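You operate a simulated robot arm through the tools that you are given. There is no shell and no other tool.

You are at the controls of a simulated two-armed robot. One attempt, no reset.

JOB
Wind paper out to the blue marks and set the small blue box and the white foam on it.
Fine: free the feeder switch first, lock it again after winding; leave the other boxes and controls. Set down upright: what you pick out. Where these are worked on the way, their far stop is far enough and under half their travel is too little: feeder switch.

The check looks at the end state, three seconds after you hand in, the way a careful person would. Anything else that was tipped, shoved, dropped, spilled or broken makes it a failure.

ROBOT AND FRAMES
Two 7-joint arms with fingered hands on one trunk that stands fixed in place. Base frame: the origin is at the foot of the trunk, x ahead of it, y to its left, z up; the work surface is at about z = 780. Readings come in mm, degrees, newtons and seconds.
The left shoulder is at [50, 214, 869], the right one opposite. With the tool pointing down near the work surface each hand reaches from about 400 to 900 mm from the base axis, measured 20 degrees to its own side. Payload 3 kg a hand.
The TCP of each hand is the grasp point between the finger pads, 26 mm short of the fingertips. In the tool frame z runs along the fingers and y along their closing line. The gripper opens to 132 mm. The gripper's body begins 73 mm behind the TCP. The gripper is a hand of 3 fingers: y runs from the thumb to the fingers, the wrist lies at [0, 0, -229] in the tool frame.
Orientation is that of the tool frame in the base frame, as a unit quaternion [w, x, y, z]. With the fingers straight down and closing along the base's y, the tool's x points along the base's -x, its y along +y and its z along -z.

CONTROLS
- The arms move only by the tool play_rows. It takes "left_series", "right_series" or both (then of equal length, played together; a hand with none holds still); each is a list of rows, each a list of 6 numbers: the turn, a rotation vector about the tool's x, y, z in degrees, then the shift along the tool's x, y, z in cm. In form: [[ax, ay, az, tx, ty, tz], ...]. A call has 1 to 20 rows; each row shifts and turns the commanded pose from where the row before left it, along the tool's axes as they then stand. Each row takes 0.2 s and may step no farther than 50 mm and 8.6 degrees from the row before; otherwise, the whole call is refused. Where a pose cannot be reached the arm comes as near as it can. A force on the tool above 40 N (or 10 N above the force at the start of the call, whichever is more), or a blocked arm, ends the call early, and 0.2 s more pass. In this call time passes only in rows, and 0.2 s behind the last. It gives the time, the measured TCP pose, the force on the tool (base axes), the opening and the grip force at its end, in the units of the frame above (readings bear some noise), with the torque about the TCP (base axes, N m) and any sound that the robot's microphone picked up.
- Cameras (640 x 400 px; columns grow to the right, rows downward): "scene" is now at [33.3, 11.2, 1480.3]; the picture's right is [0.23, -0.97, 0.00], its down [-0.70, -0.17, -0.69] and it looks along [0.67, 0.16, -0.72] (base axes); focal length 291 px, centre (320, 200). "left" rides on the left gripper at [-62, 3, -92] in its tool frame; the picture's right is [-0.05, -1.00, 0.00], its down [0.83, -0.04, -0.56] and it looks along [0.55, -0.03, 0.83] (tool axes); focal length 230 px, centre (320, 200). "right" rides on the right gripper at [62, 3, -92] in its tool frame; the picture's right is [-0.05, 1.00, 0.00], its down [-0.83, -0.04, -0.56] and it looks along [-0.55, -0.03, 0.83] (tool axes); focal length 230 px, centre (320, 200). There is no depth. A picture from a camera that has moved, and an enlarged one, comes with that camera's place and axes in the base frame and with its lens. The place of the scene camera against the robot may be out by one fixed shift of up to 18 mm in any direction.
- get_image(camera): a new picture of that camera. The clock stands still meanwhile.
- finger_targets(finger1, finger2, thumb_bend, hand): sets how far each is bent, from 0 (flat) to 1 (curled in); at 0.3 the hand is open as for a grip, at 0.7 the pads meet at the TCP. One left out holds its place. A second passes; each finger stops where it meets its share of the squeeze, and holds until it gets a number again. It is the only way to open and close the hand. It gives what a move gives, with no picture; readings hold the bend of each and the force on the fingers (four entries, about 0 where the hand has none), thumb and palm.
- aim_head(pan, tilt): turns the head with the scene camera to pan (to the left, within 86 degrees either way) and tilt (down, from -29 to 69), counted from straight ahead of the robot. It gives what a move gives.
- inspect(camera, box): a new picture of the part [left, top, right, bottom] of that camera's present view, enlarged. The clock stands still meanwhile.
- job_done(): hands the job in; it is judged then, once.

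Places have to be worked out from the pictures, the camera data and where the tool is seen. Open the grippers and draw the arms clear of the work before you hand the job in, unless the task says otherwise.

The tools are called by a JSON object that holds its "fn" and its "kwargs". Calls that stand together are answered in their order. play_rows: Moves the arms, as the interface text tells. Its arguments: {"type":"object","properties":{"left_series":{"type":"array","items":{"type":"array","items":{"type":"number"}}},"right_series":{"type":"array","items":{"type":"array","items":{"type":"number"}}}},"required":[]} The other tools are called the same way: finger_targets (finger1, finger2, thumb_bend, hand) moves the fingers one by one; aim_head (pan, tilt) turns the head that bears the scene camera; get_image (camera) takes a picture; inspect (camera, box) takes an enlarged picture of a part of a camera's view; job_done () hands the job in.

At the start:

```text
time: 0.0
left_tcp_pos: [435.4, 30.3, 1194.9]
left_tool_rot: [0.0, 0.119, 0.993, 0.0]
left_wrist_force: [0.5, -0.8, -0.4]
left_ft_torque: [0.0, 0.0, -0.02]
left_gripper_width: 131.8
left_gripper_force: 0.1
left_shape: jaw
left_bend: [0.3, 0.3, 0.3]
left_finger forces: [0.1, 0.0, 0.1, 0.0, 0.1, 0.0]
right_tcp_pos: [537.6, -329.2, 1119.6]
right_tool_rot: [0.0, 0.119, 0.993, 0.0]
right_wrist_force: [0.0, 0.8, -0.5]
right_ft_torque: [0.01, -0.03, -0.01]
right_gripper_width: 131.8
right_gripper_force: 0.1
right_shape: jaw
right_bend: [0.3, 0.3, 0.3]
right_finger forces: [0.0, 0.0, 0.0, 0.0, 0.0, 0.0]
head pan, tilt: [13.5, 46.4]
```

scene: 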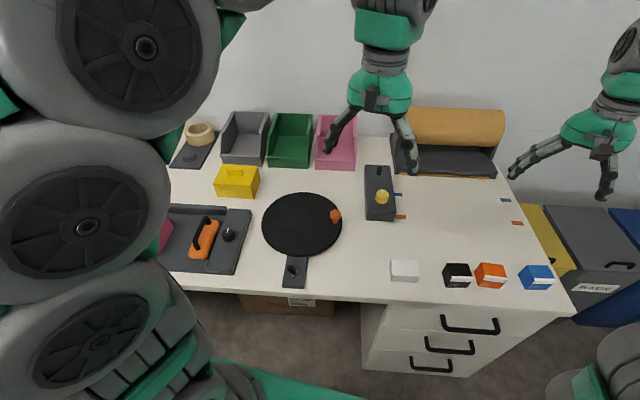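
right: 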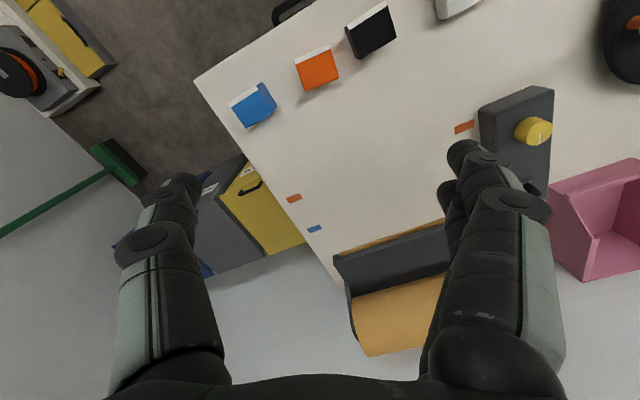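
left: 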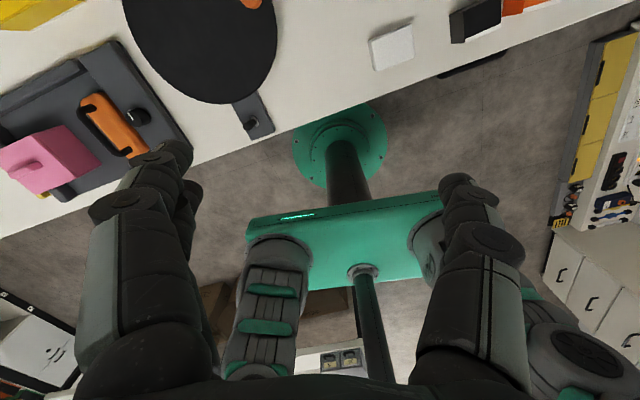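

The pictures show a paper roll at the back right, a feeder control plate with a yellow knob and a black switch, and the boxes near the front. I'll enlarge those parts to see how they are built.

{"fn": "inspect", "kwargs": {"camera": "scene", "box": [340, 90, 540, 240]}}

{"fn": "inspect", "kwargs": {"camera": "scene", "box": [370, 200, 600, 310]}}

{"fn": "inspect", "kwargs": {"camera": "scene", "box": [150, 100, 370, 300]}}

{"fn": "inspect", "kwargs": {"camera": "right", "box": [430, 60, 600, 200]}}

{"fn": "inspect", "kwargs": {"camera": "right", "box": [270, 150, 480, 370]}}

```text
2.67 times, centred on (440, 165) of scene
camera zoom: at [33.3, 11.2, 1480.3], right [0.23, -0.97, 0.0], down [-0.7, -0.17, -0.69], along [0.67, 0.16, -0.72], focal length 776 px, centre (0, 293)
```

zoom: 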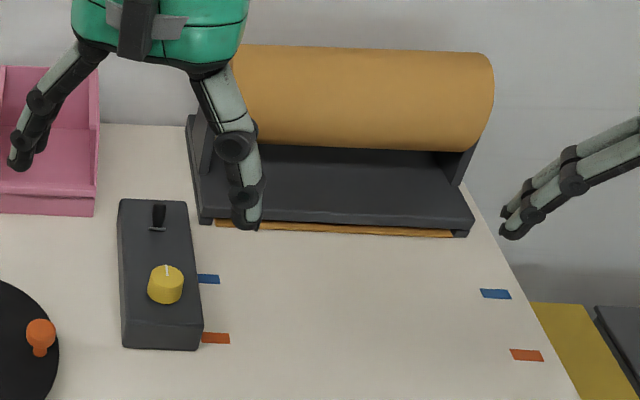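

```text
2.78 times, centred on (485, 255) of scene
camera zoom: at [33.3, 11.2, 1480.3], right [0.23, -0.97, 0.0], down [-0.7, -0.17, -0.69], along [0.67, 0.16, -0.72], focal length 810 px, centre (-139, 47)
```

zoom: 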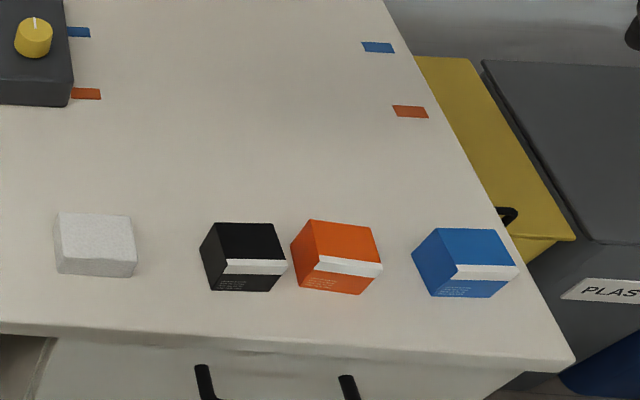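

```text
2.00 times, centred on (260, 200) of scene
camera zoom: at [33.3, 11.2, 1480.3], right [0.23, -0.97, 0.0], down [-0.7, -0.17, -0.69], along [0.67, 0.16, -0.72], focal length 582 px, centre (440, 200)
```

zoom: 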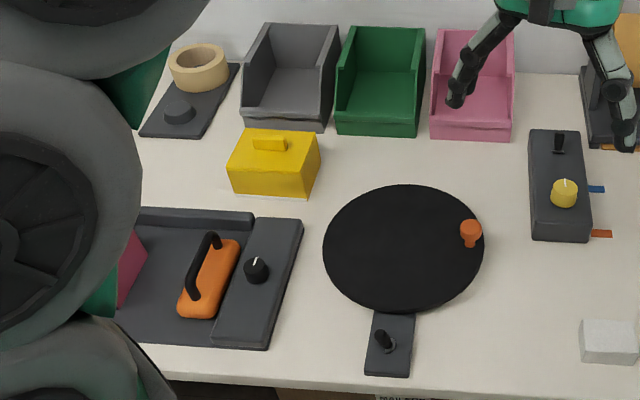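

```text
2.86 times, centred on (515, 130) of right
camera zoom: at [477.4, -310.8, 1210.7], right [0.29, 0.96, 0.0], down [0.8, -0.24, 0.56], along [0.53, -0.16, -0.83], focal length 657 px, centre (-237, 400)
```

zoom: 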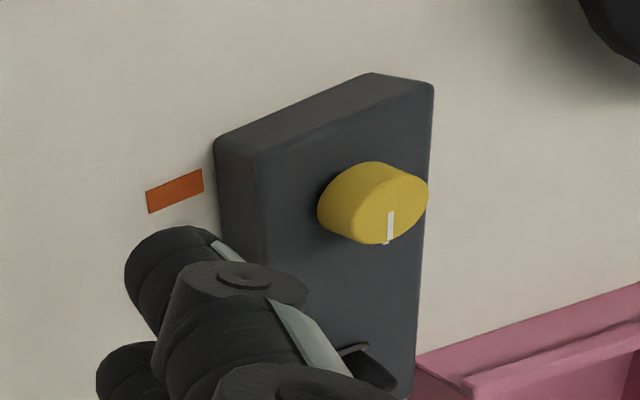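

```text
1.82 times, centred on (375, 260) of right
camera zoom: at [477.4, -310.8, 1210.7], right [0.29, 0.96, 0.0], down [0.8, -0.24, 0.56], along [0.53, -0.16, -0.83], focal length 418 px, centre (220, 91)
```

zoom: 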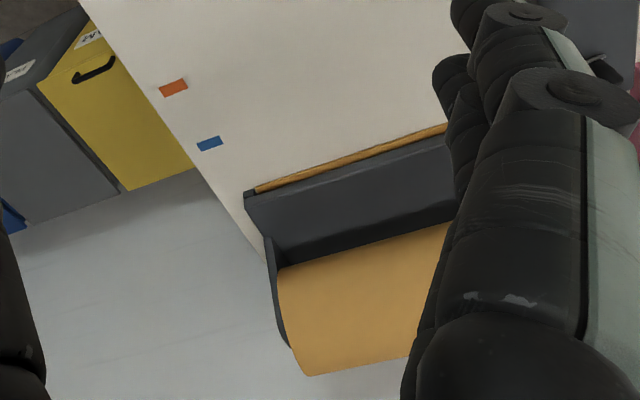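

The feeder is a dark box carrying a yellow winding knob and a black lever in a slot, at roughly (690, -25). I'll shift the left hand away to the left and bring the right hand's camera over the feeder for a closer look, well above the table.

{"fn": "play_rows", "kwargs": {"left_series": [[0, 0, 0, 0, 4.5, 0], [0, 0, 0, 0, 4.5, 0], [0, 0, 0, 0, 4.5, 0], [0, 0, 0, 0, 4.5, 0], [0, 0, 0, 0, 4.5, 0], [0, 0, 0, 0, 4.5, 0]], "right_series": [[0, 0, 0, 0.7, 4.4, 1.67], [0, 0, 0, 0.7, 4.4, 1.67], [0, 0, 0, 0.7, 4.4, 1.67], [0, 0, 0, 0.7, 4.4, 1.67], [0, 0, 0, 0.7, 4.4, 1.67], [0, 0, 0, 0.7, 4.4, 1.67]]}}

```text
time: 1.4
left_tcp_pos: [501.0, 291.5, 1193.8]
left_tool_rot: [0.001, 0.12, 0.993, 0.0]
left_wrist_force: [0.6, 0.1, -0.1]
left_ft_torque: [0.0, 0.03, -0.02]
left_gripper_width: 131.8
left_gripper_force: 0.0
left_shape: jaw
left_bend: [0.3, 0.3, 0.3]
left_finger forces: [0.1, 0.0, 0.1, 0.1, 0.0, 0.0]
right_tcp_pos: [557.3, -64.3, 1016.9]
right_tool_rot: [-0.001, 0.12, 0.993, 0.0]
right_wrist_force: [-0.4, 0.2, 0.7]
right_ft_torque: [-0.01, 0.02, 0.03]
right_gripper_width: 131.9
right_gripper_force: 0.0
right_shape: jaw
right_bend: [0.3, 0.3, 0.3]
right_finger forces: [0.0, 0.1, 0.0, 0.1, 0.1, 0.1]
head pan, tilt: [13.5, 46.4]
```

Both hands are where I wanted them; now I'll take pictures from the right hand and the scene camera.

{"fn": "get_image", "kwargs": {"camera": "right"}}

{"fn": "get_image", "kwargs": {"camera": "scene"}}

```text
taken
camera right: at [498.1, -45.8, 1108.4], right [0.29, 0.96, 0.0], down [0.8, -0.24, 0.55], along [0.53, -0.16, -0.83], focal length 230 px, centre (320, 200)
```

right: 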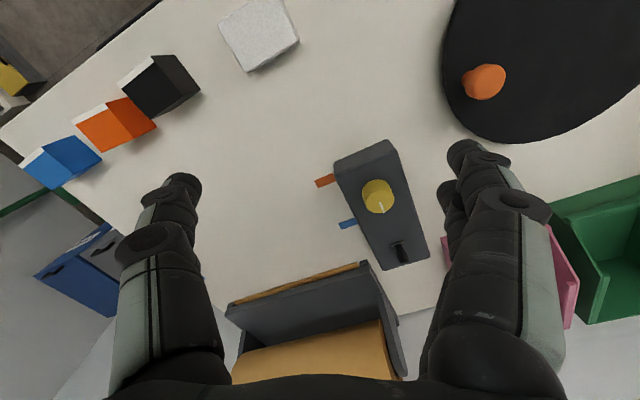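

```text
taken
```

scene: 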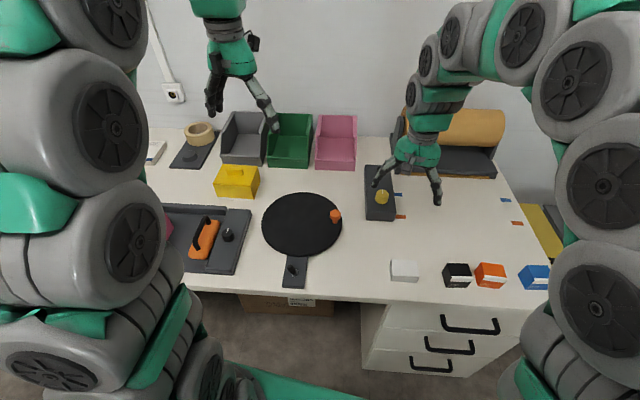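

{"fn": "inspect", "kwargs": {"camera": "right", "box": [300, 120, 450, 280]}}

{"fn": "inspect", "kwargs": {"camera": "right", "box": [200, 150, 420, 300]}}

```text
2.50 times, centred on (375, 200) of right
camera zoom: at [498.1, -45.8, 1108.4], right [0.29, 0.96, 0.0], down [0.8, -0.24, 0.55], along [0.53, -0.16, -0.83], focal length 575 px, centre (182, 200)
```

zoom: 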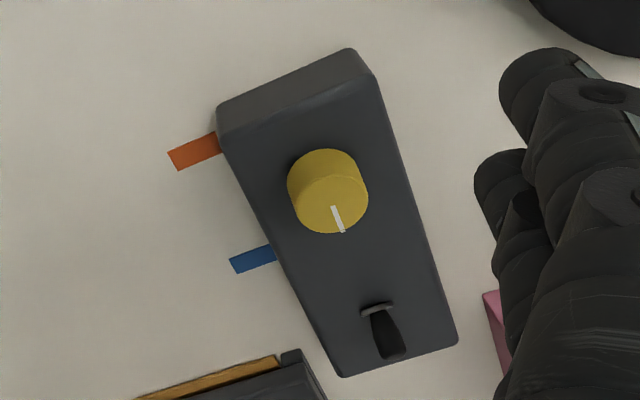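

```text
2.67 times, centred on (310, 225) of right
camera zoom: at [498.1, -45.8, 1108.4], right [0.29, 0.96, 0.0], down [0.8, -0.24, 0.55], along [0.53, -0.16, -0.83], focal length 614 px, centre (347, 133)
```

zoom: 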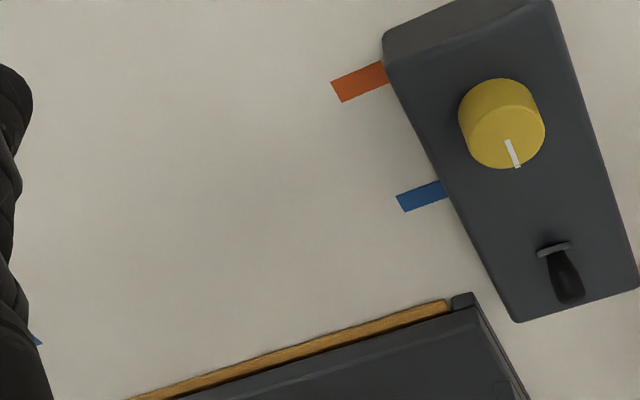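

The feeder box runs about 9° off the x axis, its top at z ≈ 828, the knob near (690, -18) and the lever root near (798, 0). I need to know which way the lever leans, so I'll bring the right camera closer.

{"fn": "play_rows", "kwargs": {"right_series": [[0, 0, 0, -2.34, 3.46, 1.9], [0, 0, 0, -2.34, 3.46, 1.9], [0, 0, 0, -2.34, 3.46, 1.9]]}}

{"fn": "get_image", "kwargs": {"camera": "right"}}

{"fn": "inspect", "kwargs": {"camera": "right", "box": [230, 100, 420, 320]}}

```text
time: 2.2
left_tcp_pos: [500.7, 289.6, 1193.7]
left_tool_rot: [0.0, 0.12, 0.993, 0.0]
left_wrist_force: [-0.2, 0.4, 0.3]
left_ft_torque: [-0.03, 0.02, -0.01]
left_gripper_width: 131.9
left_gripper_force: 0.0
left_shape: jaw
left_bend: [0.3, 0.3, 0.3]
left_finger forces: [0.1, 0.0, 0.1, 0.1, 0.1, 0.0]
right_tcp_pos: [648.0, 21.5, 958.5]
right_tool_rot: [-0.001, 0.119, 0.993, 0.0]
right_wrist_force: [0.1, -0.6, 0.1]
right_ft_torque: [0.01, 0.07, -0.01]
right_gripper_width: 132.1
right_gripper_force: 0.0
right_shape: jaw
right_bend: [0.3, 0.3, 0.3]
right_finger forces: [0.0, 0.1, 0.0, 0.0, 0.0, 0.1]
head pan, tilt: [13.5, 46.4]
```

```text
taken
camera right: at [588.3, 41.1, 1048.8], right [0.29, 0.96, 0.0], down [0.8, -0.24, 0.55], along [0.53, -0.16, -0.83], focal length 230 px, centre (320, 200)
```

right: 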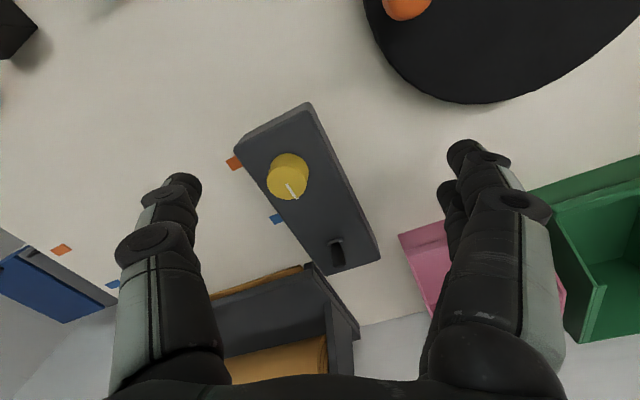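

```text
1.82 times, centred on (325, 210) of right
camera zoom: at [588.3, 41.1, 1048.8], right [0.29, 0.96, 0.0], down [0.8, -0.24, 0.55], along [0.53, -0.16, -0.83], focal length 418 px, centre (311, 182)
```

zoom: 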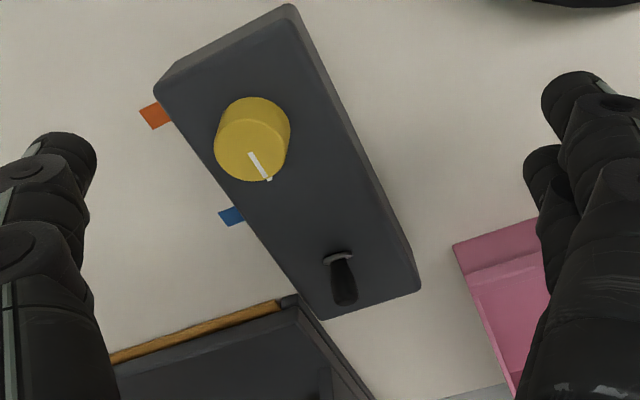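

{"fn": "inspect", "kwargs": {"camera": "right", "box": [310, 225, 374, 280]}}

{"fn": "inspect", "kwargs": {"camera": "right", "box": [250, 140, 330, 210]}}

{"fn": "inspect", "kwargs": {"camera": "scene", "box": [355, 155, 425, 225]}}

```text
7.27 times, centred on (342, 252) of right
camera zoom: at [588.3, 41.1, 1048.8], right [0.29, 0.96, 0.0], down [0.8, -0.24, 0.55], along [0.53, -0.16, -0.83], focal length 1673 px, centre (160, -182)
```

zoom: 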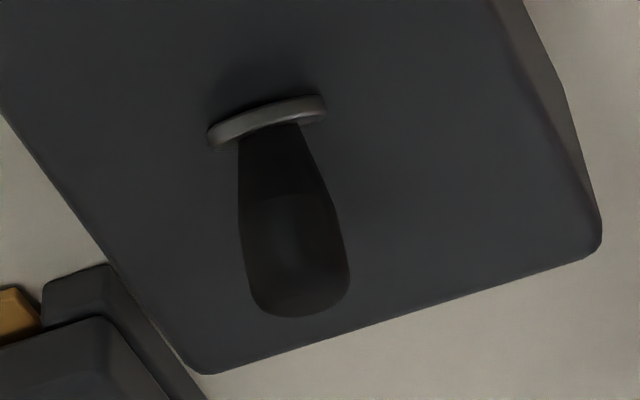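

```text
5.71 times, centred on (290, 175) of right
camera zoom: at [588.3, 41.1, 1048.8], right [0.29, 0.96, 0.0], down [0.8, -0.24, 0.55], along [0.53, -0.16, -0.83], focal length 1315 px, centre (491, 343)
```

zoom: 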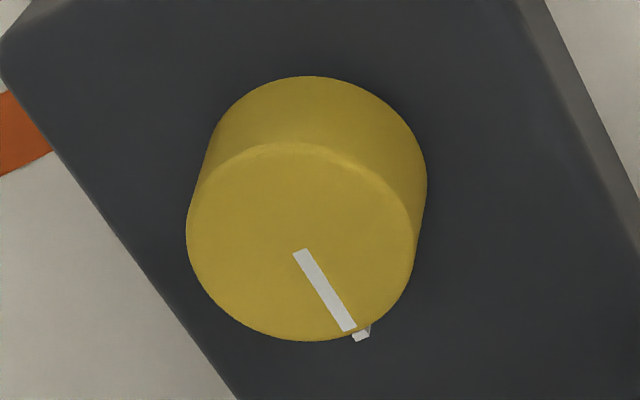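

```text
5.71 times, centred on (390, 190) of scene
camera zoom: at [33.4, 11.3, 1480.3], right [0.23, -0.97, 0.0], down [-0.7, -0.17, -0.69], along [0.67, 0.16, -0.72], focal length 1664 px, centre (-80, 257)
```

zoom: 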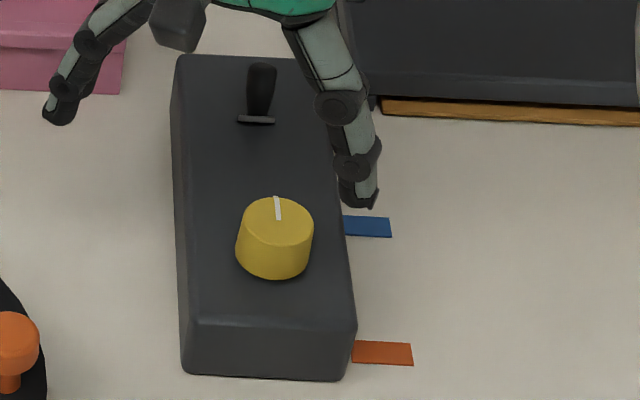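

The grey collar on the lever shows edge-on from both cameras, so the lever leans away from the robot at about 45°, its tip near (814, 0, 855). The knob is near (685, -21) and its mark points along the box. I'll half close the right hand, turn it square to the box and move over the lever, keeping high.

{"fn": "finger_targets", "kwargs": {"hand": "right", "finger1": 0.5, "finger2": 0.5, "thumb_bend": 0.5}}

{"fn": "play_rows", "kwargs": {"right_series": [[0, 0, -7.6, 0, 0, 0], [0, 0, -7.6, 0, 0, 0], [0, 0, -7.6, 0, 0, 0], [0, 0, 0, -3.96, -1.18, 0.84], [0, 0, 0, -3.96, -1.18, 0.84], [0, 0, 0, -3.96, -1.18, 0.84], [0, 0, 0, -3.96, -1.18, 0.84]]}}

{"fn": "get_image", "kwargs": {"camera": "right"}}

{"fn": "get_image", "kwargs": {"camera": "scene"}}

```text
time: 3.2
left_tcp_pos: [501.7, 289.8, 1195.0]
left_tool_rot: [0.0, 0.119, 0.993, 0.0]
left_wrist_force: [0.4, 0.9, -0.9]
left_ft_torque: [-0.03, 0.01, -0.04]
left_gripper_width: 131.9
left_gripper_force: 0.0
left_shape: jaw
left_bend: [0.3, 0.3, 0.3]
left_finger forces: [0.1, 0.1, 0.1, 0.0, 0.1, 0.0]
right_tcp_pos: [647.2, 21.9, 957.9]
right_tool_rot: [0.001, 0.119, 0.993, 0.0]
right_wrist_force: [-1.1, -0.7, 0.1]
right_ft_torque: [-0.02, -0.01, 0.0]
right_gripper_width: 68.5
right_gripper_force: 0.1
right_shape: fingers
right_bend: [0.5, 0.5, 0.5]
right_finger forces: [0.0, 0.0, 0.1, 0.0, 0.1, 0.0]
head pan, tilt: [13.5, 46.4]
```

```text
time: 4.8
left_tcp_pos: [501.0, 289.8, 1193.8]
left_tool_rot: [0.0, 0.119, 0.993, 0.0]
left_wrist_force: [0.4, 0.5, 0.5]
left_ft_torque: [0.01, 0.07, 0.01]
left_gripper_width: 131.8
left_gripper_force: 0.0
left_shape: jaw
left_bend: [0.3, 0.3, 0.3]
left_finger forces: [0.0, 0.0, 0.1, 0.0, 0.0, 0.0]
right_tcp_pos: [800.1, 1.6, 928.1]
right_tool_rot: [-0.006, -0.08, 0.997, -0.001]
right_wrist_force: [2.0, -0.4, 4.0]
right_ft_torque: [0.0, 0.11, 0.0]
right_gripper_width: 68.0
right_gripper_force: 0.1
right_shape: fingers
right_bend: [0.5, 0.5, 0.5]
right_finger forces: [0.1, 0.0, 0.0, 0.0, 0.1, 0.1]
right hand out of reach, approached as far as the arm can: row 7
head pan, tilt: [13.5, 46.4]
```

```text
taken
camera right: at [740.0, -3.0, 1019.0], right [-0.11, 0.99, 0.0], down [0.83, 0.09, 0.55], along [0.54, 0.06, -0.84], focal length 230 px, centre (320, 200)
```

right: 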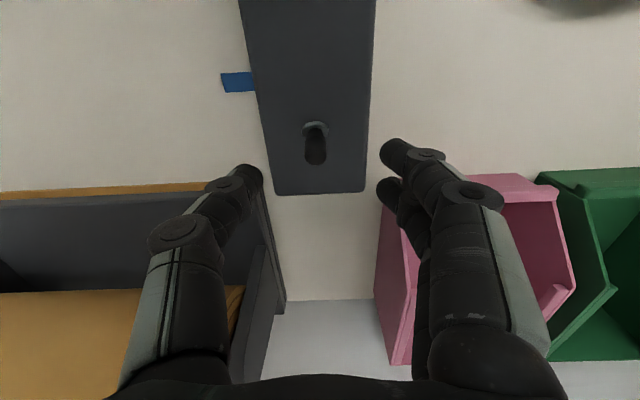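

```text
taken
```

scene: 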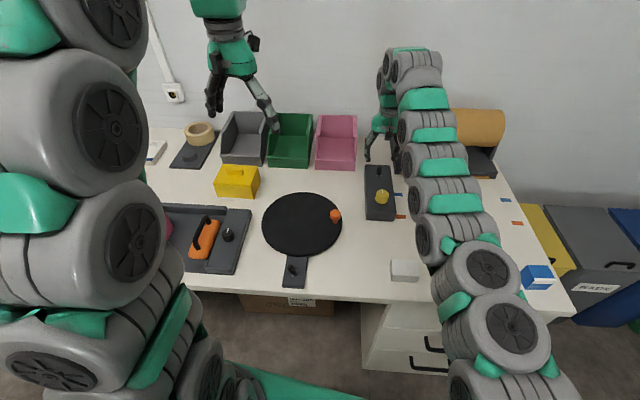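

The vertical reach ends near x = 800 at this height, so I'll have to tilt the hand forward. First a closer look at the lever from this steeper angle.

{"fn": "inspect", "kwargs": {"camera": "right", "box": [260, 90, 380, 200]}}

{"fn": "inspect", "kwargs": {"camera": "right", "box": [200, 0, 420, 200]}}

```text
3.64 times, centred on (320, 145) of right
camera zoom: at [740.0, -3.0, 1019.0], right [-0.11, 0.99, 0.0], down [0.83, 0.09, 0.55], along [0.54, 0.06, -0.84], focal length 837 px, centre (320, 400)
```

zoom: 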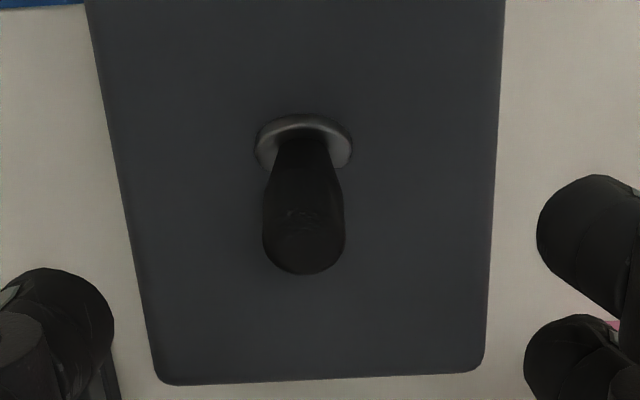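

```text
2.00 times, centred on (310, 100) of right
camera zoom: at [740.0, -3.0, 1019.0], right [-0.11, 0.99, 0.0], down [0.83, 0.09, 0.55], along [0.54, 0.06, -0.84], focal length 460 px, centre (340, 400)
```

zoom: 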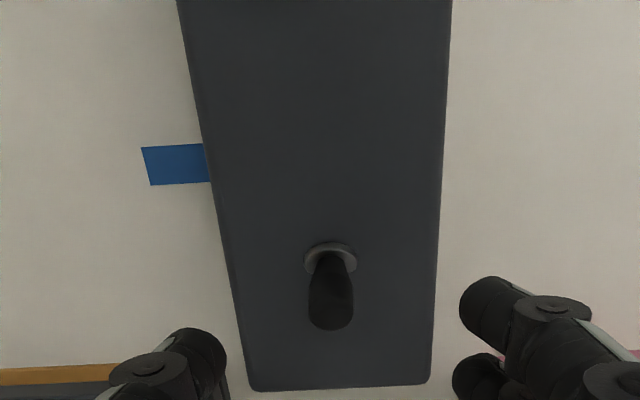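

The lever leans away about 27° with its root near (794, 0, 830) and its tip near (808, 0, 859). I'll pitch the hand 21° forward so this spot comes within reach, and then re-read the pose.

{"fn": "play_rows", "kwargs": {"right_series": [[0, -7, 0, 0, 0, 0], [0, -7, 0, 0, 0, 0], [0, -7, 0, 0, 0, 0]]}}

```text
time: 5.6
left_tcp_pos: [501.6, 288.8, 1194.2]
left_tool_rot: [0.0, 0.12, 0.993, 0.001]
left_wrist_force: [0.0, 0.4, 0.6]
left_ft_torque: [-0.01, -0.03, 0.01]
left_gripper_width: 132.1
left_gripper_force: 0.1
left_shape: jaw
left_bend: [0.3, 0.3, 0.3]
left_finger forces: [0.0, 0.1, 0.0, 0.1, 0.0, 0.0]
right_tcp_pos: [803.6, 1.3, 931.4]
right_tool_rot: [0.183, -0.077, 0.98, 0.015]
right_wrist_force: [-0.7, 0.0, 0.3]
right_ft_torque: [-0.03, -0.02, -0.01]
right_gripper_width: 68.0
right_gripper_force: 0.0
right_shape: fingers
right_bend: [0.5, 0.5, 0.5]
right_finger forces: [0.0, 0.0, 0.0, 0.1, 0.1, 0.0]
head pan, tilt: [13.5, 46.4]
```

The hand is now tilted about 21° at (804, 1, 931). I'll lower it part of the way to z ≈ 885 and check with the camera how the fingers straddle the lever.

{"fn": "play_rows", "kwargs": {"right_series": [[0, 0, 0, 0.9, -0.05, 2.17], [0, 0, 0, 0.9, -0.05, 2.17]]}}

{"fn": "get_image", "kwargs": {"camera": "right"}}

{"fn": "inspect", "kwargs": {"camera": "scene", "box": [340, 120, 460, 230]}}

```text
time: 6.2
left_tcp_pos: [501.3, 289.6, 1193.7]
left_tool_rot: [-0.001, 0.12, 0.993, 0.0]
left_wrist_force: [-0.4, 0.1, -0.2]
left_ft_torque: [0.0, -0.02, -0.01]
left_gripper_width: 131.9
left_gripper_force: 0.1
left_shape: jaw
left_bend: [0.3, 0.3, 0.3]
left_finger forces: [0.0, 0.0, 0.1, 0.0, 0.0, 0.1]
right_tcp_pos: [802.4, -0.7, 885.4]
right_tool_rot: [0.183, -0.077, 0.98, 0.014]
right_wrist_force: [-0.4, 0.1, 0.3]
right_ft_torque: [-0.02, 0.0, 0.02]
right_gripper_width: 68.2
right_gripper_force: 0.0
right_shape: fingers
right_bend: [0.5, 0.5, 0.5]
right_finger forces: [0.0, 0.0, 0.0, 0.0, 0.1, 0.0]
head pan, tilt: [13.5, 46.4]
```

```text
taken
camera right: at [711.3, -9.8, 947.2], right [-0.11, 0.99, 0.02], down [0.57, 0.05, 0.82], along [0.81, 0.1, -0.58], focal length 230 px, centre (320, 200)
```

right: 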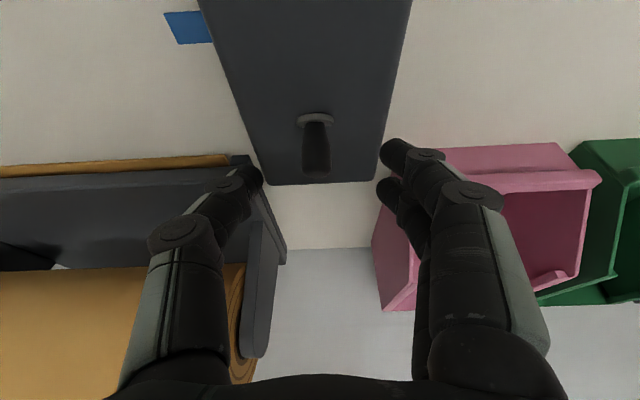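

```text
3.64 times, centred on (400, 175) of scene
camera zoom: at [33.4, 11.2, 1480.3], right [0.23, -0.97, 0.0], down [-0.7, -0.17, -0.69], along [0.67, 0.16, -0.72], focal length 1059 px, centre (29, 291)
```

zoom: 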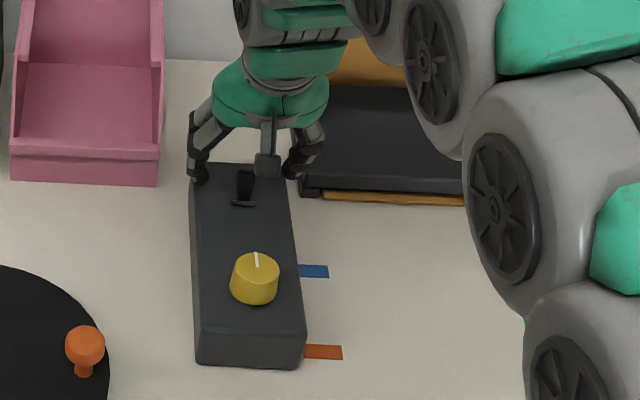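

The lever sits midway between thumb and fingers. I'll lower another 26 mm so the finger tips are about 7 mm above the box top, and look again before closing.

{"fn": "play_rows", "kwargs": {"right_series": [[0, 0, 0, 0.47, 0, 1.21], [0, 0, 0, 0.47, 0, 1.21]]}}

{"fn": "get_image", "kwargs": {"camera": "right"}}

```text
time: 6.8
left_tcp_pos: [500.0, 290.7, 1194.5]
left_tool_rot: [0.0, 0.119, 0.993, 0.0]
left_wrist_force: [0.7, -0.2, -1.1]
left_ft_torque: [-0.01, 0.01, 0.02]
left_gripper_width: 131.9
left_gripper_force: 0.1
left_shape: jaw
left_bend: [0.3, 0.3, 0.3]
left_finger forces: [0.0, 0.0, 0.0, 0.0, 0.0, 0.1]
right_tcp_pos: [802.4, -1.5, 861.8]
right_tool_rot: [0.184, -0.077, 0.98, 0.015]
right_wrist_force: [-8.6, -2.0, 36.9]
right_ft_torque: [1.47, 0.61, 0.36]
right_gripper_width: 69.7
right_gripper_force: 18.6
right_shape: fingers
right_bend: [0.58, 0.5, 0.5]
right_finger forces: [37.0, 0.0, 0.0, 0.0, 0.3, 0.0]
head pan, tilt: [13.5, 46.4]
```

```text
taken
camera right: at [712.7, -10.6, 923.3], right [-0.11, 0.99, 0.02], down [0.57, 0.05, 0.82], along [0.81, 0.1, -0.57], focal length 230 px, centre (320, 200)
```

right: 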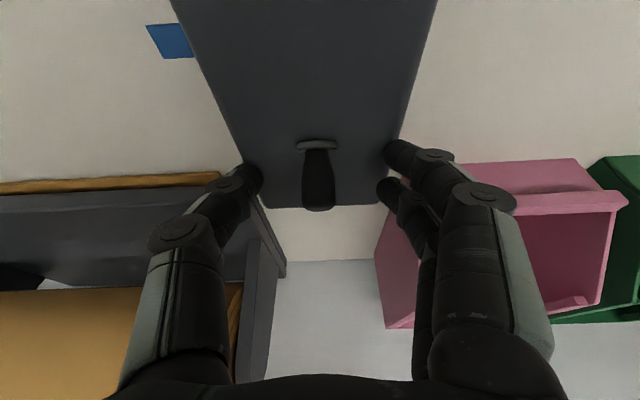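

The nearer finger (finger 1) touched the box rim with 37 N because the tilt puts it lower, so I'll back straight up 14 mm at once and reduce the tilt to about 10°.

{"fn": "play_rows", "kwargs": {"right_series": [[0, 0, 0, -0.5, 0, -1.3], [0, 5.5, 0, 0, 0, 0], [0, 5.5, 0, 0, 0, 0]]}}

{"fn": "get_image", "kwargs": {"camera": "right"}}

```text
time: 7.6
left_tcp_pos: [501.4, 290.6, 1194.6]
left_tool_rot: [0.001, 0.12, 0.993, 0.0]
left_wrist_force: [-0.4, -0.5, -0.1]
left_ft_torque: [0.01, 0.0, -0.02]
left_gripper_width: 132.0
left_gripper_force: 0.1
left_shape: jaw
left_bend: [0.3, 0.3, 0.3]
left_finger forces: [0.0, 0.1, 0.0, 0.1, 0.1, 0.0]
right_tcp_pos: [803.5, -0.6, 872.6]
right_tool_rot: [0.086, -0.078, 0.993, 0.006]
right_wrist_force: [-0.7, -0.8, 0.2]
right_ft_torque: [-0.03, 0.0, -0.02]
right_gripper_width: 68.3
right_gripper_force: 0.0
right_shape: fingers
right_bend: [0.5, 0.5, 0.5]
right_finger forces: [0.1, 0.0, 0.1, 0.0, 0.0, 0.0]
head pan, tilt: [13.5, 46.4]
```

```text
taken
camera right: at [726.5, -8.7, 950.9], right [-0.11, 0.99, 0.01], down [0.72, 0.07, 0.69], along [0.69, 0.08, -0.72], focal length 230 px, centre (320, 200)
```

right: 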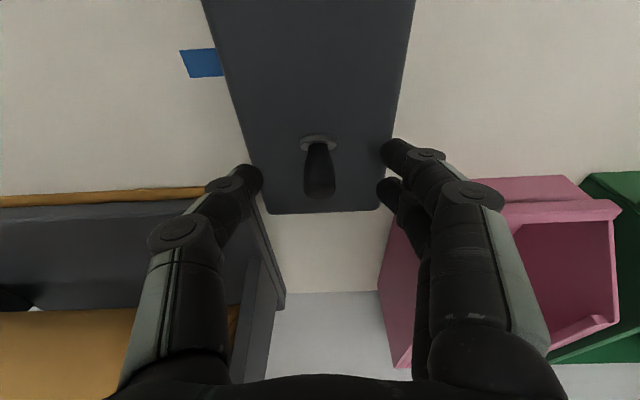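

Clear again, tilt now about 10° at (803, -1, 873). I'll lower 7 mm and close the fingers gently on the lever from both sides.

{"fn": "play_rows", "kwargs": {"right_series": [[0, 0, 0, 0.12, 0, 0.69]]}}

{"fn": "finger_targets", "kwargs": {"hand": "right", "finger1": 0.64, "finger2": 0.64, "thumb_bend": 0.64}}

{"fn": "get_image", "kwargs": {"camera": "right"}}

```text
time: 8.0
left_tcp_pos: [501.1, 290.5, 1194.8]
left_tool_rot: [0.0, 0.12, 0.993, 0.0]
left_wrist_force: [-0.1, -0.1, 0.7]
left_ft_torque: [0.01, 0.0, 0.0]
left_gripper_width: 132.0
left_gripper_force: 0.0
left_shape: jaw
left_bend: [0.3, 0.3, 0.3]
left_finger forces: [0.0, 0.0, 0.0, 0.1, 0.0, 0.0]
right_tcp_pos: [804.6, -0.1, 864.7]
right_tool_rot: [0.087, -0.078, 0.993, 0.007]
right_wrist_force: [-1.4, -0.7, 6.2]
right_ft_torque: [0.26, 0.18, 0.06]
right_gripper_width: 68.4
right_gripper_force: 2.5
right_shape: fingers
right_bend: [0.5, 0.5, 0.5]
right_finger forces: [5.7, 0.0, 0.0, 0.1, 0.0, 0.0]
head pan, tilt: [13.5, 46.4]
```

```text
time: 9.0
left_tcp_pos: [501.3, 290.4, 1194.1]
left_tool_rot: [0.0, 0.119, 0.993, 0.001]
left_wrist_force: [-0.3, 0.3, -0.4]
left_ft_torque: [0.0, 0.05, -0.01]
left_gripper_width: 131.9
left_gripper_force: 0.1
left_shape: jaw
left_bend: [0.3, 0.3, 0.3]
left_finger forces: [0.0, 0.0, 0.0, 0.0, 0.0, 0.1]
right_tcp_pos: [803.5, -0.2, 864.8]
right_tool_rot: [0.087, -0.08, 0.993, 0.008]
right_wrist_force: [0.1, 0.2, 0.3]
right_ft_torque: [0.01, -0.02, -0.01]
right_gripper_width: 22.9
right_gripper_force: 0.1
right_shape: fingers
right_bend: [0.64, 0.64, 0.64]
right_finger forces: [0.1, 0.0, 0.1, 0.1, 0.0, 0.0]
head pan, tilt: [13.5, 46.4]
```

```text
taken
camera right: at [727.2, -8.8, 943.2], right [-0.11, 0.99, 0.01], down [0.72, 0.07, 0.69], along [0.69, 0.08, -0.72], focal length 230 px, centre (320, 200)
```

right: 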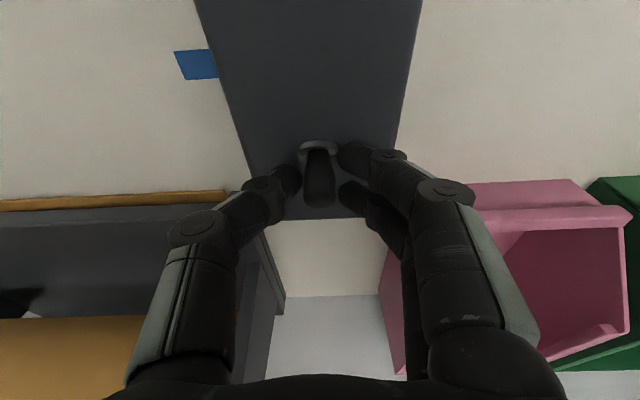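

The fingers are now close around the lever with no contact yet (22.9 mm gap). I'll close until they pinch it.

{"fn": "finger_targets", "kwargs": {"hand": "right", "finger1": 0.7, "finger2": 0.7, "thumb_bend": 0.7}}

{"fn": "get_image", "kwargs": {"camera": "right"}}

```text
time: 10.0
left_tcp_pos: [501.8, 290.1, 1194.3]
left_tool_rot: [0.0, 0.12, 0.993, 0.001]
left_wrist_force: [0.3, -0.7, -0.3]
left_ft_torque: [-0.02, -0.01, -0.01]
left_gripper_width: 132.0
left_gripper_force: 0.1
left_shape: jaw
left_bend: [0.3, 0.3, 0.3]
left_finger forces: [0.0, 0.0, 0.1, 0.0, 0.1, 0.1]
right_tcp_pos: [804.2, -1.0, 863.3]
right_tool_rot: [0.087, -0.078, 0.993, 0.007]
right_wrist_force: [-1.0, -1.6, -0.7]
right_ft_torque: [0.0, 0.0, 0.0]
right_gripper_width: 14.0
right_gripper_force: 3.2
right_shape: fingers
right_bend: [0.67, 0.7, 0.68]
right_finger forces: [2.3, 0.0, 0.0, 0.0, 3.6, 0.0]
head pan, tilt: [13.5, 46.4]
```

```text
taken
camera right: at [727.2, -8.9, 943.2], right [-0.11, 0.99, 0.01], down [0.72, 0.07, 0.69], along [0.69, 0.08, -0.72], focal length 230 px, centre (320, 200)
```

right: 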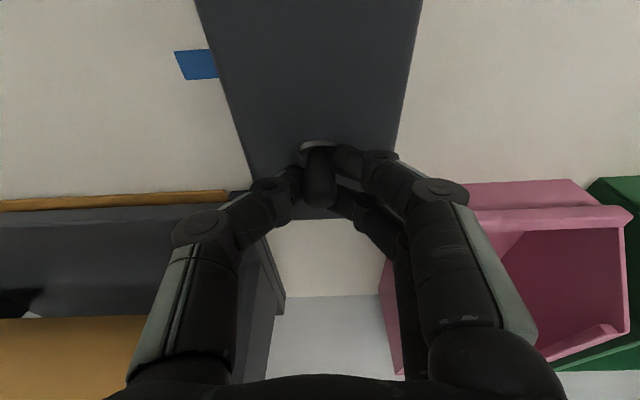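

Thumb and finger 1 pinch the lever and finger 2 sits behind it. I'll draw it toward the robot 30 mm along the box in a shallow arc to swing it over.

{"fn": "play_rows", "kwargs": {"right_series": [[0, 0, 0, 0.475, 0, -0.185], [0, 0, 0, 0.475, 0, -0.185], [0, 0, 0, 0.492, 0, -0.087], [0, 0, 0, 0.492, 0, -0.087], [0, 0, 0, 0.509, 0, 0.011], [0, 0, 0, 0.509, 0, 0.011]]}}

{"fn": "get_image", "kwargs": {"camera": "right"}}

{"fn": "inspect", "kwargs": {"camera": "scene", "box": [340, 120, 460, 230]}}

```text
time: 11.4
left_tcp_pos: [500.6, 291.2, 1194.3]
left_tool_rot: [-0.001, 0.119, 0.993, 0.0]
left_wrist_force: [-0.6, 0.0, 0.4]
left_ft_torque: [0.01, 0.02, 0.03]
left_gripper_width: 131.8
left_gripper_force: 0.0
left_shape: jaw
left_bend: [0.3, 0.3, 0.3]
left_finger forces: [0.0, 0.0, 0.0, 0.1, 0.1, 0.1]
right_tcp_pos: [773.0, -4.9, 865.7]
right_tool_rot: [0.087, -0.079, 0.993, 0.007]
right_wrist_force: [0.9, 1.3, -0.6]
right_ft_torque: [0.06, -0.01, -0.01]
right_gripper_width: 8.0
right_gripper_force: 1.7
right_shape: fingers
right_bend: [0.7, 0.67, 0.69]
right_finger forces: [0.0, 2.8, 0.0, 0.1, 1.3, 0.1]
head pan, tilt: [13.5, 46.4]
```

```text
taken
camera right: at [697.1, -12.8, 943.7], right [-0.11, 0.99, 0.01], down [0.72, 0.07, 0.69], along [0.69, 0.08, -0.72], focal length 230 px, centre (320, 200)
```

right: 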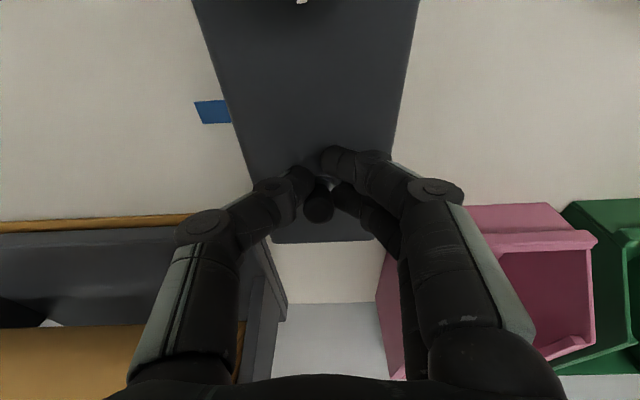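

```text
3.64 times, centred on (400, 175) of scene
camera zoom: at [33.3, 11.3, 1480.3], right [0.23, -0.97, 0.0], down [-0.7, -0.17, -0.69], along [0.67, 0.16, -0.72], focal length 1059 px, centre (29, 291)
```

zoom: 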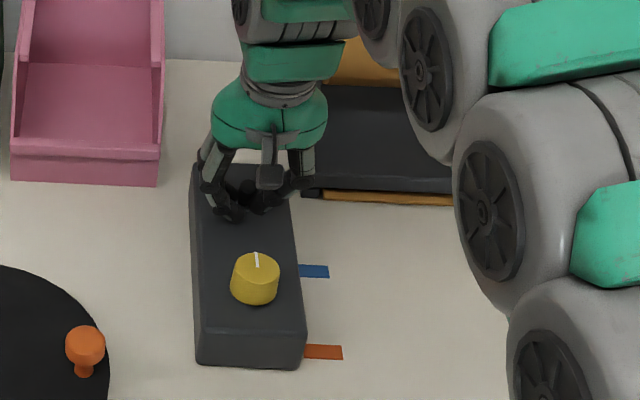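

{"fn": "inspect", "kwargs": {"camera": "right", "box": [270, 120, 380, 240]}}

```text
3.33 times, centred on (325, 180) of right
camera zoom: at [697.1, -12.8, 943.7], right [-0.11, 0.99, 0.01], down [0.72, 0.07, 0.69], along [0.69, 0.08, -0.72], focal length 767 px, centre (303, 267)
```

zoom: 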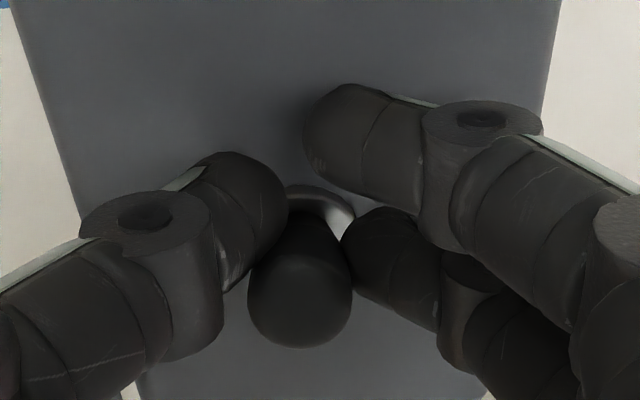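

The lever has swung to roughly 15° past upright on the robot's side but the pads have slid along it. I'll open the fingers a little to see its state and whether it stays.

{"fn": "finger_targets", "kwargs": {"hand": "right", "finger1": 0.58, "finger2": 0.58, "thumb_bend": 0.58}}

{"fn": "inspect", "kwargs": {"camera": "right", "box": [260, 120, 380, 240]}}

```text
time: 12.4
left_tcp_pos: [500.7, 290.3, 1193.4]
left_tool_rot: [0.001, 0.12, 0.993, -0.001]
left_wrist_force: [-0.5, 0.2, 0.4]
left_ft_torque: [0.01, 0.02, 0.02]
left_gripper_width: 132.1
left_gripper_force: 0.1
left_shape: jaw
left_bend: [0.3, 0.3, 0.3]
left_finger forces: [0.1, 0.0, 0.1, 0.0, 0.0, 0.0]
right_tcp_pos: [774.7, -4.5, 864.4]
right_tool_rot: [0.087, -0.078, 0.993, 0.006]
right_wrist_force: [0.3, -0.8, 2.6]
right_ft_torque: [0.02, 0.02, 0.06]
right_gripper_width: 43.0
right_gripper_force: 0.9
right_shape: fingers
right_bend: [0.58, 0.57, 0.57]
right_finger forces: [2.0, 0.0, 0.0, 0.1, 0.0, 0.0]
head pan, tilt: [13.5, 46.4]
```

```text
3.33 times, centred on (320, 180) of right
camera zoom: at [697.2, -13.3, 943.7], right [-0.11, 0.99, 0.01], down [0.72, 0.07, 0.69], along [0.69, 0.08, -0.72], focal length 767 px, centre (320, 267)
```

zoom: 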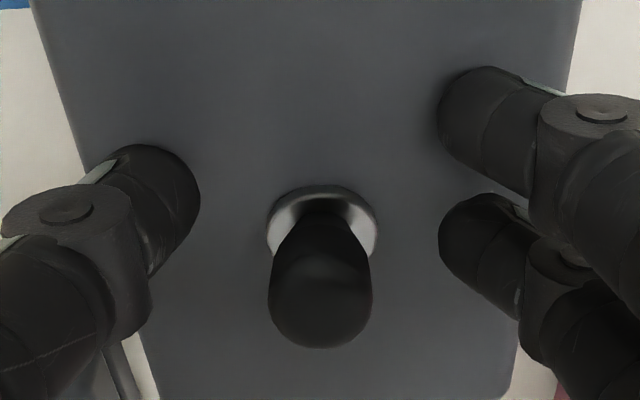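

The lever stands only about 10° past upright, so it isn't at its stop yet. I'll lift over it, close the fingers to a beak behind it, and push it the rest of the way toward the robot.

{"fn": "play_rows", "kwargs": {"right_series": [[0, 0, 0, -0.35, 0, -1.97], [0, 0, 0, -0.35, 0, -1.97], [0, 0, 0, -2.16, 0, 0.38], [0, 0, 0, -2.16, 0, 0.38]]}}

{"fn": "finger_targets", "kwargs": {"hand": "right", "finger1": 0.7, "finger2": 0.7, "thumb_bend": 0.7}}

{"fn": "get_image", "kwargs": {"camera": "right"}}

```text
time: 13.4
left_tcp_pos: [499.9, 289.5, 1193.6]
left_tool_rot: [0.0, 0.119, 0.993, 0.0]
left_wrist_force: [0.2, 0.1, -0.2]
left_ft_torque: [0.03, -0.03, 0.0]
left_gripper_width: 131.9
left_gripper_force: 0.0
left_shape: jaw
left_bend: [0.3, 0.3, 0.3]
left_finger forces: [0.1, 0.1, 0.1, 0.0, 0.0, 0.0]
right_tcp_pos: [816.4, 0.9, 906.8]
right_tool_rot: [0.087, -0.078, 0.993, 0.008]
right_wrist_force: [-0.6, 0.8, -0.1]
right_ft_torque: [0.01, 0.0, -0.01]
right_gripper_width: 43.9
right_gripper_force: 0.0
right_shape: fingers
right_bend: [0.57, 0.57, 0.57]
right_finger forces: [0.0, 0.0, 0.0, 0.0, 0.1, 0.0]
head pan, tilt: [13.5, 46.4]
```

```text
time: 14.4
left_tcp_pos: [502.2, 290.0, 1193.9]
left_tool_rot: [0.0, 0.12, 0.993, -0.001]
left_wrist_force: [-0.3, 0.6, 0.5]
left_ft_torque: [0.01, 0.0, 0.03]
left_gripper_width: 132.1
left_gripper_force: 0.0
left_shape: jaw
left_bend: [0.3, 0.3, 0.3]
left_finger forces: [0.1, 0.1, 0.1, 0.1, 0.0, 0.0]
right_tcp_pos: [815.5, 1.4, 907.9]
right_tool_rot: [0.087, -0.079, 0.993, 0.007]
right_wrist_force: [1.4, 0.1, 0.0]
right_ft_torque: [0.01, -0.04, -0.01]
right_gripper_width: 6.1
right_gripper_force: 0.0
right_shape: fingers
right_bend: [0.7, 0.7, 0.7]
right_finger forces: [0.0, 0.0, 0.0, 0.1, 0.0, 0.0]
head pan, tilt: [13.5, 46.4]
```

```text
taken
camera right: at [739.4, -6.7, 986.3], right [-0.11, 0.99, 0.01], down [0.72, 0.07, 0.69], along [0.69, 0.08, -0.72], focal length 230 px, centre (320, 200)
```

right: 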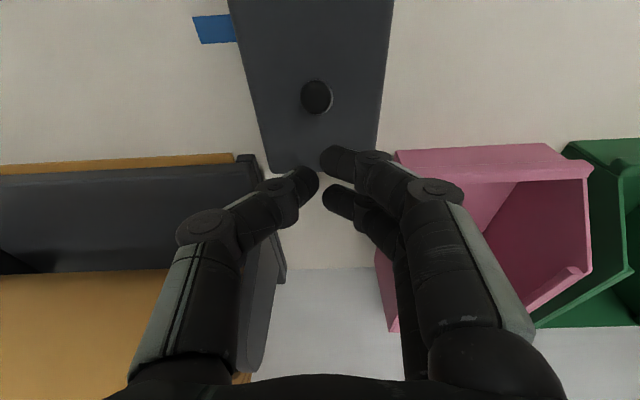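

{"fn": "inspect", "kwargs": {"camera": "right", "box": [280, 60, 360, 140]}}

{"fn": "inspect", "kwargs": {"camera": "scene", "box": [355, 155, 425, 225]}}

```text
5.00 times, centred on (320, 100) of right
camera zoom: at [739.4, -6.7, 986.3], right [-0.11, 0.99, 0.01], down [0.72, 0.07, 0.69], along [0.69, 0.08, -0.72], focal length 1150 px, centre (320, 700)
```

zoom: 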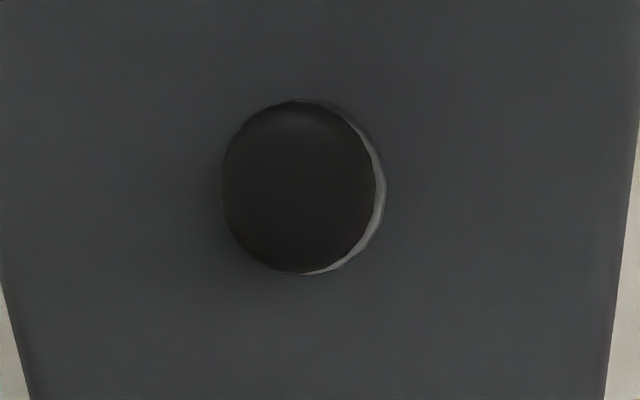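

```text
5.71 times, centred on (390, 190) of scene
camera zoom: at [33.3, 11.2, 1480.3], right [0.23, -0.97, 0.0], down [-0.7, -0.17, -0.69], along [0.67, 0.16, -0.72], focal length 1664 px, centre (-80, 257)
```

zoom: 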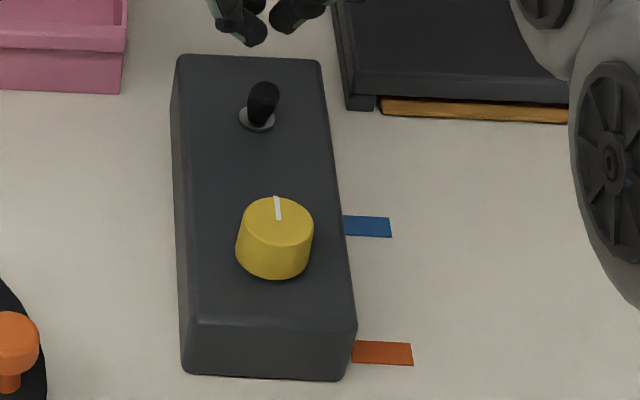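

The lever is seen end-on, leaning about 21° toward the robot – past halfway but maybe not at its stop. I'll lower the closed beak behind it and push gently the remaining way.

{"fn": "play_rows", "kwargs": {"right_series": [[0, 0, 0, -0.59, 0, 0.1], [0, 0, 0, 0.36, 0, 2.02], [0, 0, 0, 0.36, 0, 2.02]]}}

{"fn": "get_image", "kwargs": {"camera": "right"}}

```text
time: 15.2
left_tcp_pos: [500.5, 289.9, 1194.2]
left_tool_rot: [0.0, 0.12, 0.993, 0.0]
left_wrist_force: [0.9, 1.1, 0.1]
left_ft_torque: [0.02, -0.01, 0.02]
left_gripper_width: 131.8
left_gripper_force: 0.1
left_shape: jaw
left_bend: [0.3, 0.3, 0.3]
left_finger forces: [0.0, 0.1, 0.0, 0.0, 0.1, 0.1]
right_tcp_pos: [823.6, 2.4, 864.7]
right_tool_rot: [0.085, -0.079, 0.993, 0.007]
right_wrist_force: [0.3, -0.1, 0.6]
right_ft_torque: [-0.02, 0.0, 0.01]
right_gripper_width: 6.1
right_gripper_force: 0.1
right_shape: fingers
right_bend: [0.7, 0.7, 0.7]
right_finger forces: [0.1, 0.1, 0.1, 0.0, 0.0, 0.1]
head pan, tilt: [13.5, 46.4]
```

```text
taken
camera right: at [746.3, -5.4, 943.7], right [-0.11, 0.99, 0.01], down [0.72, 0.07, 0.69], along [0.69, 0.08, -0.72], focal length 230 px, centre (320, 200)
```

right: 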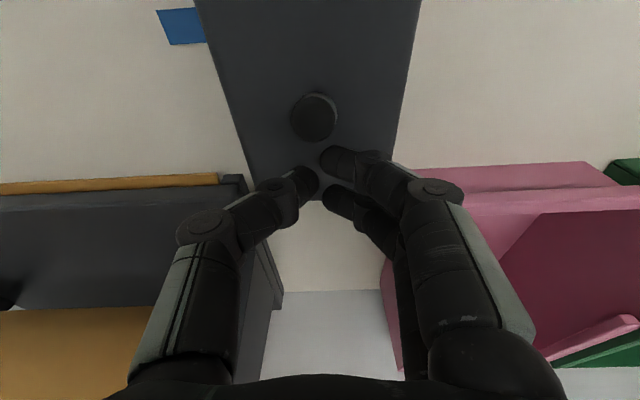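

The beak is behind the lever with no contact. I'll pull 20 mm toward the robot in small steps and watch the force.

{"fn": "play_rows", "kwargs": {"right_series": [[0, 0, 0, 0.394, 0, -0.07], [0, 0, 0, 0.394, 0, -0.07], [0, 0, 0, 0.394, 0, -0.07], [0, 0, 0, 0.394, 0, -0.07], [0, 0, 0, 0.394, 0, -0.07]]}}

{"fn": "get_image", "kwargs": {"camera": "right"}}

```text
time: 16.4
left_tcp_pos: [501.4, 290.7, 1193.6]
left_tool_rot: [0.0, 0.119, 0.993, 0.0]
left_wrist_force: [0.0, -0.7, 0.3]
left_ft_torque: [-0.01, 0.0, 0.02]
left_gripper_width: 132.0
left_gripper_force: 0.1
left_shape: jaw
left_bend: [0.3, 0.3, 0.3]
left_finger forces: [0.0, 0.0, 0.0, 0.0, 0.0, 0.1]
right_tcp_pos: [804.3, -1.3, 863.2]
right_tool_rot: [0.087, -0.079, 0.993, 0.007]
right_wrist_force: [2.0, 2.1, 0.2]
right_ft_torque: [0.04, -0.03, -0.03]
right_gripper_width: 8.9
right_gripper_force: 2.0
right_shape: fingers
right_bend: [0.68, 0.7, 0.7]
right_finger forces: [3.0, 0.0, 0.0, 0.1, 0.1, 0.1]
head pan, tilt: [13.5, 46.4]
```

```text
taken
camera right: at [726.7, -8.2, 942.6], right [-0.11, 0.99, 0.01], down [0.72, 0.07, 0.69], along [0.69, 0.08, -0.72], focal length 230 px, centre (320, 200)
```

right: 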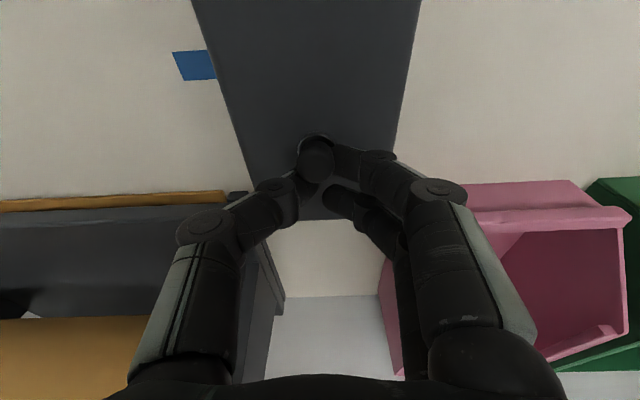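

Finger 1 now bears on the lever with 3 N. I'll continue 12 mm more in small steps.

{"fn": "play_rows", "kwargs": {"right_series": [[0, 0, 0, 0.394, 0, -0.07], [0, 0, 0, 0.394, 0, -0.07], [0, 0, 0, 0.394, 0, -0.07]]}}

{"fn": "get_image", "kwargs": {"camera": "right"}}

{"fn": "inspect", "kwargs": {"camera": "right", "box": [270, 110, 380, 220]}}

```text
time: 17.2
left_tcp_pos: [501.7, 290.0, 1194.4]
left_tool_rot: [0.0, 0.12, 0.993, 0.001]
left_wrist_force: [0.5, 1.0, 0.4]
left_ft_torque: [0.01, 0.02, 0.01]
left_gripper_width: 131.7
left_gripper_force: 0.0
left_shape: jaw
left_bend: [0.3, 0.3, 0.3]
left_finger forces: [0.0, 0.0, 0.1, 0.0, 0.0, 0.0]
right_tcp_pos: [791.0, -3.4, 862.1]
right_tool_rot: [0.087, -0.077, 0.993, 0.007]
right_wrist_force: [8.1, -2.1, -0.8]
right_ft_torque: [-0.07, -0.12, 0.04]
right_gripper_width: 12.7
right_gripper_force: 3.8
right_shape: fingers
right_bend: [0.68, 0.7, 0.68]
right_finger forces: [1.2, 0.1, 0.0, 0.1, 6.8, 0.1]
head pan, tilt: [13.5, 46.4]
```

```text
taken
camera right: at [714.8, -10.6, 941.9], right [-0.11, 0.99, 0.01], down [0.72, 0.07, 0.69], along [0.69, 0.08, -0.72], focal length 230 px, centre (320, 200)
```

right: 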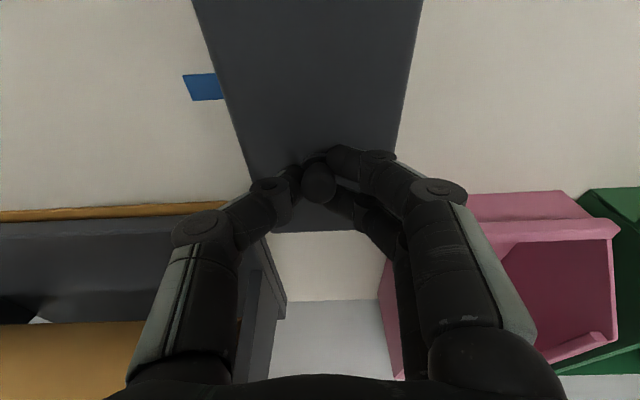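

```text
3.64 times, centred on (325, 165) of right
camera zoom: at [714.8, -10.6, 941.9], right [-0.11, 0.99, 0.01], down [0.72, 0.07, 0.69], along [0.69, 0.08, -0.72], focal length 837 px, centre (302, 327)
```

zoom: 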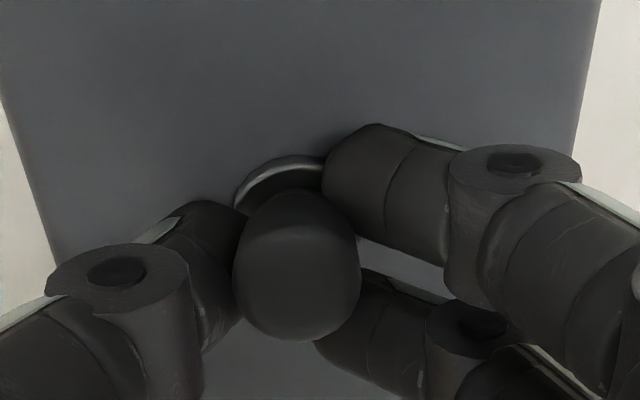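

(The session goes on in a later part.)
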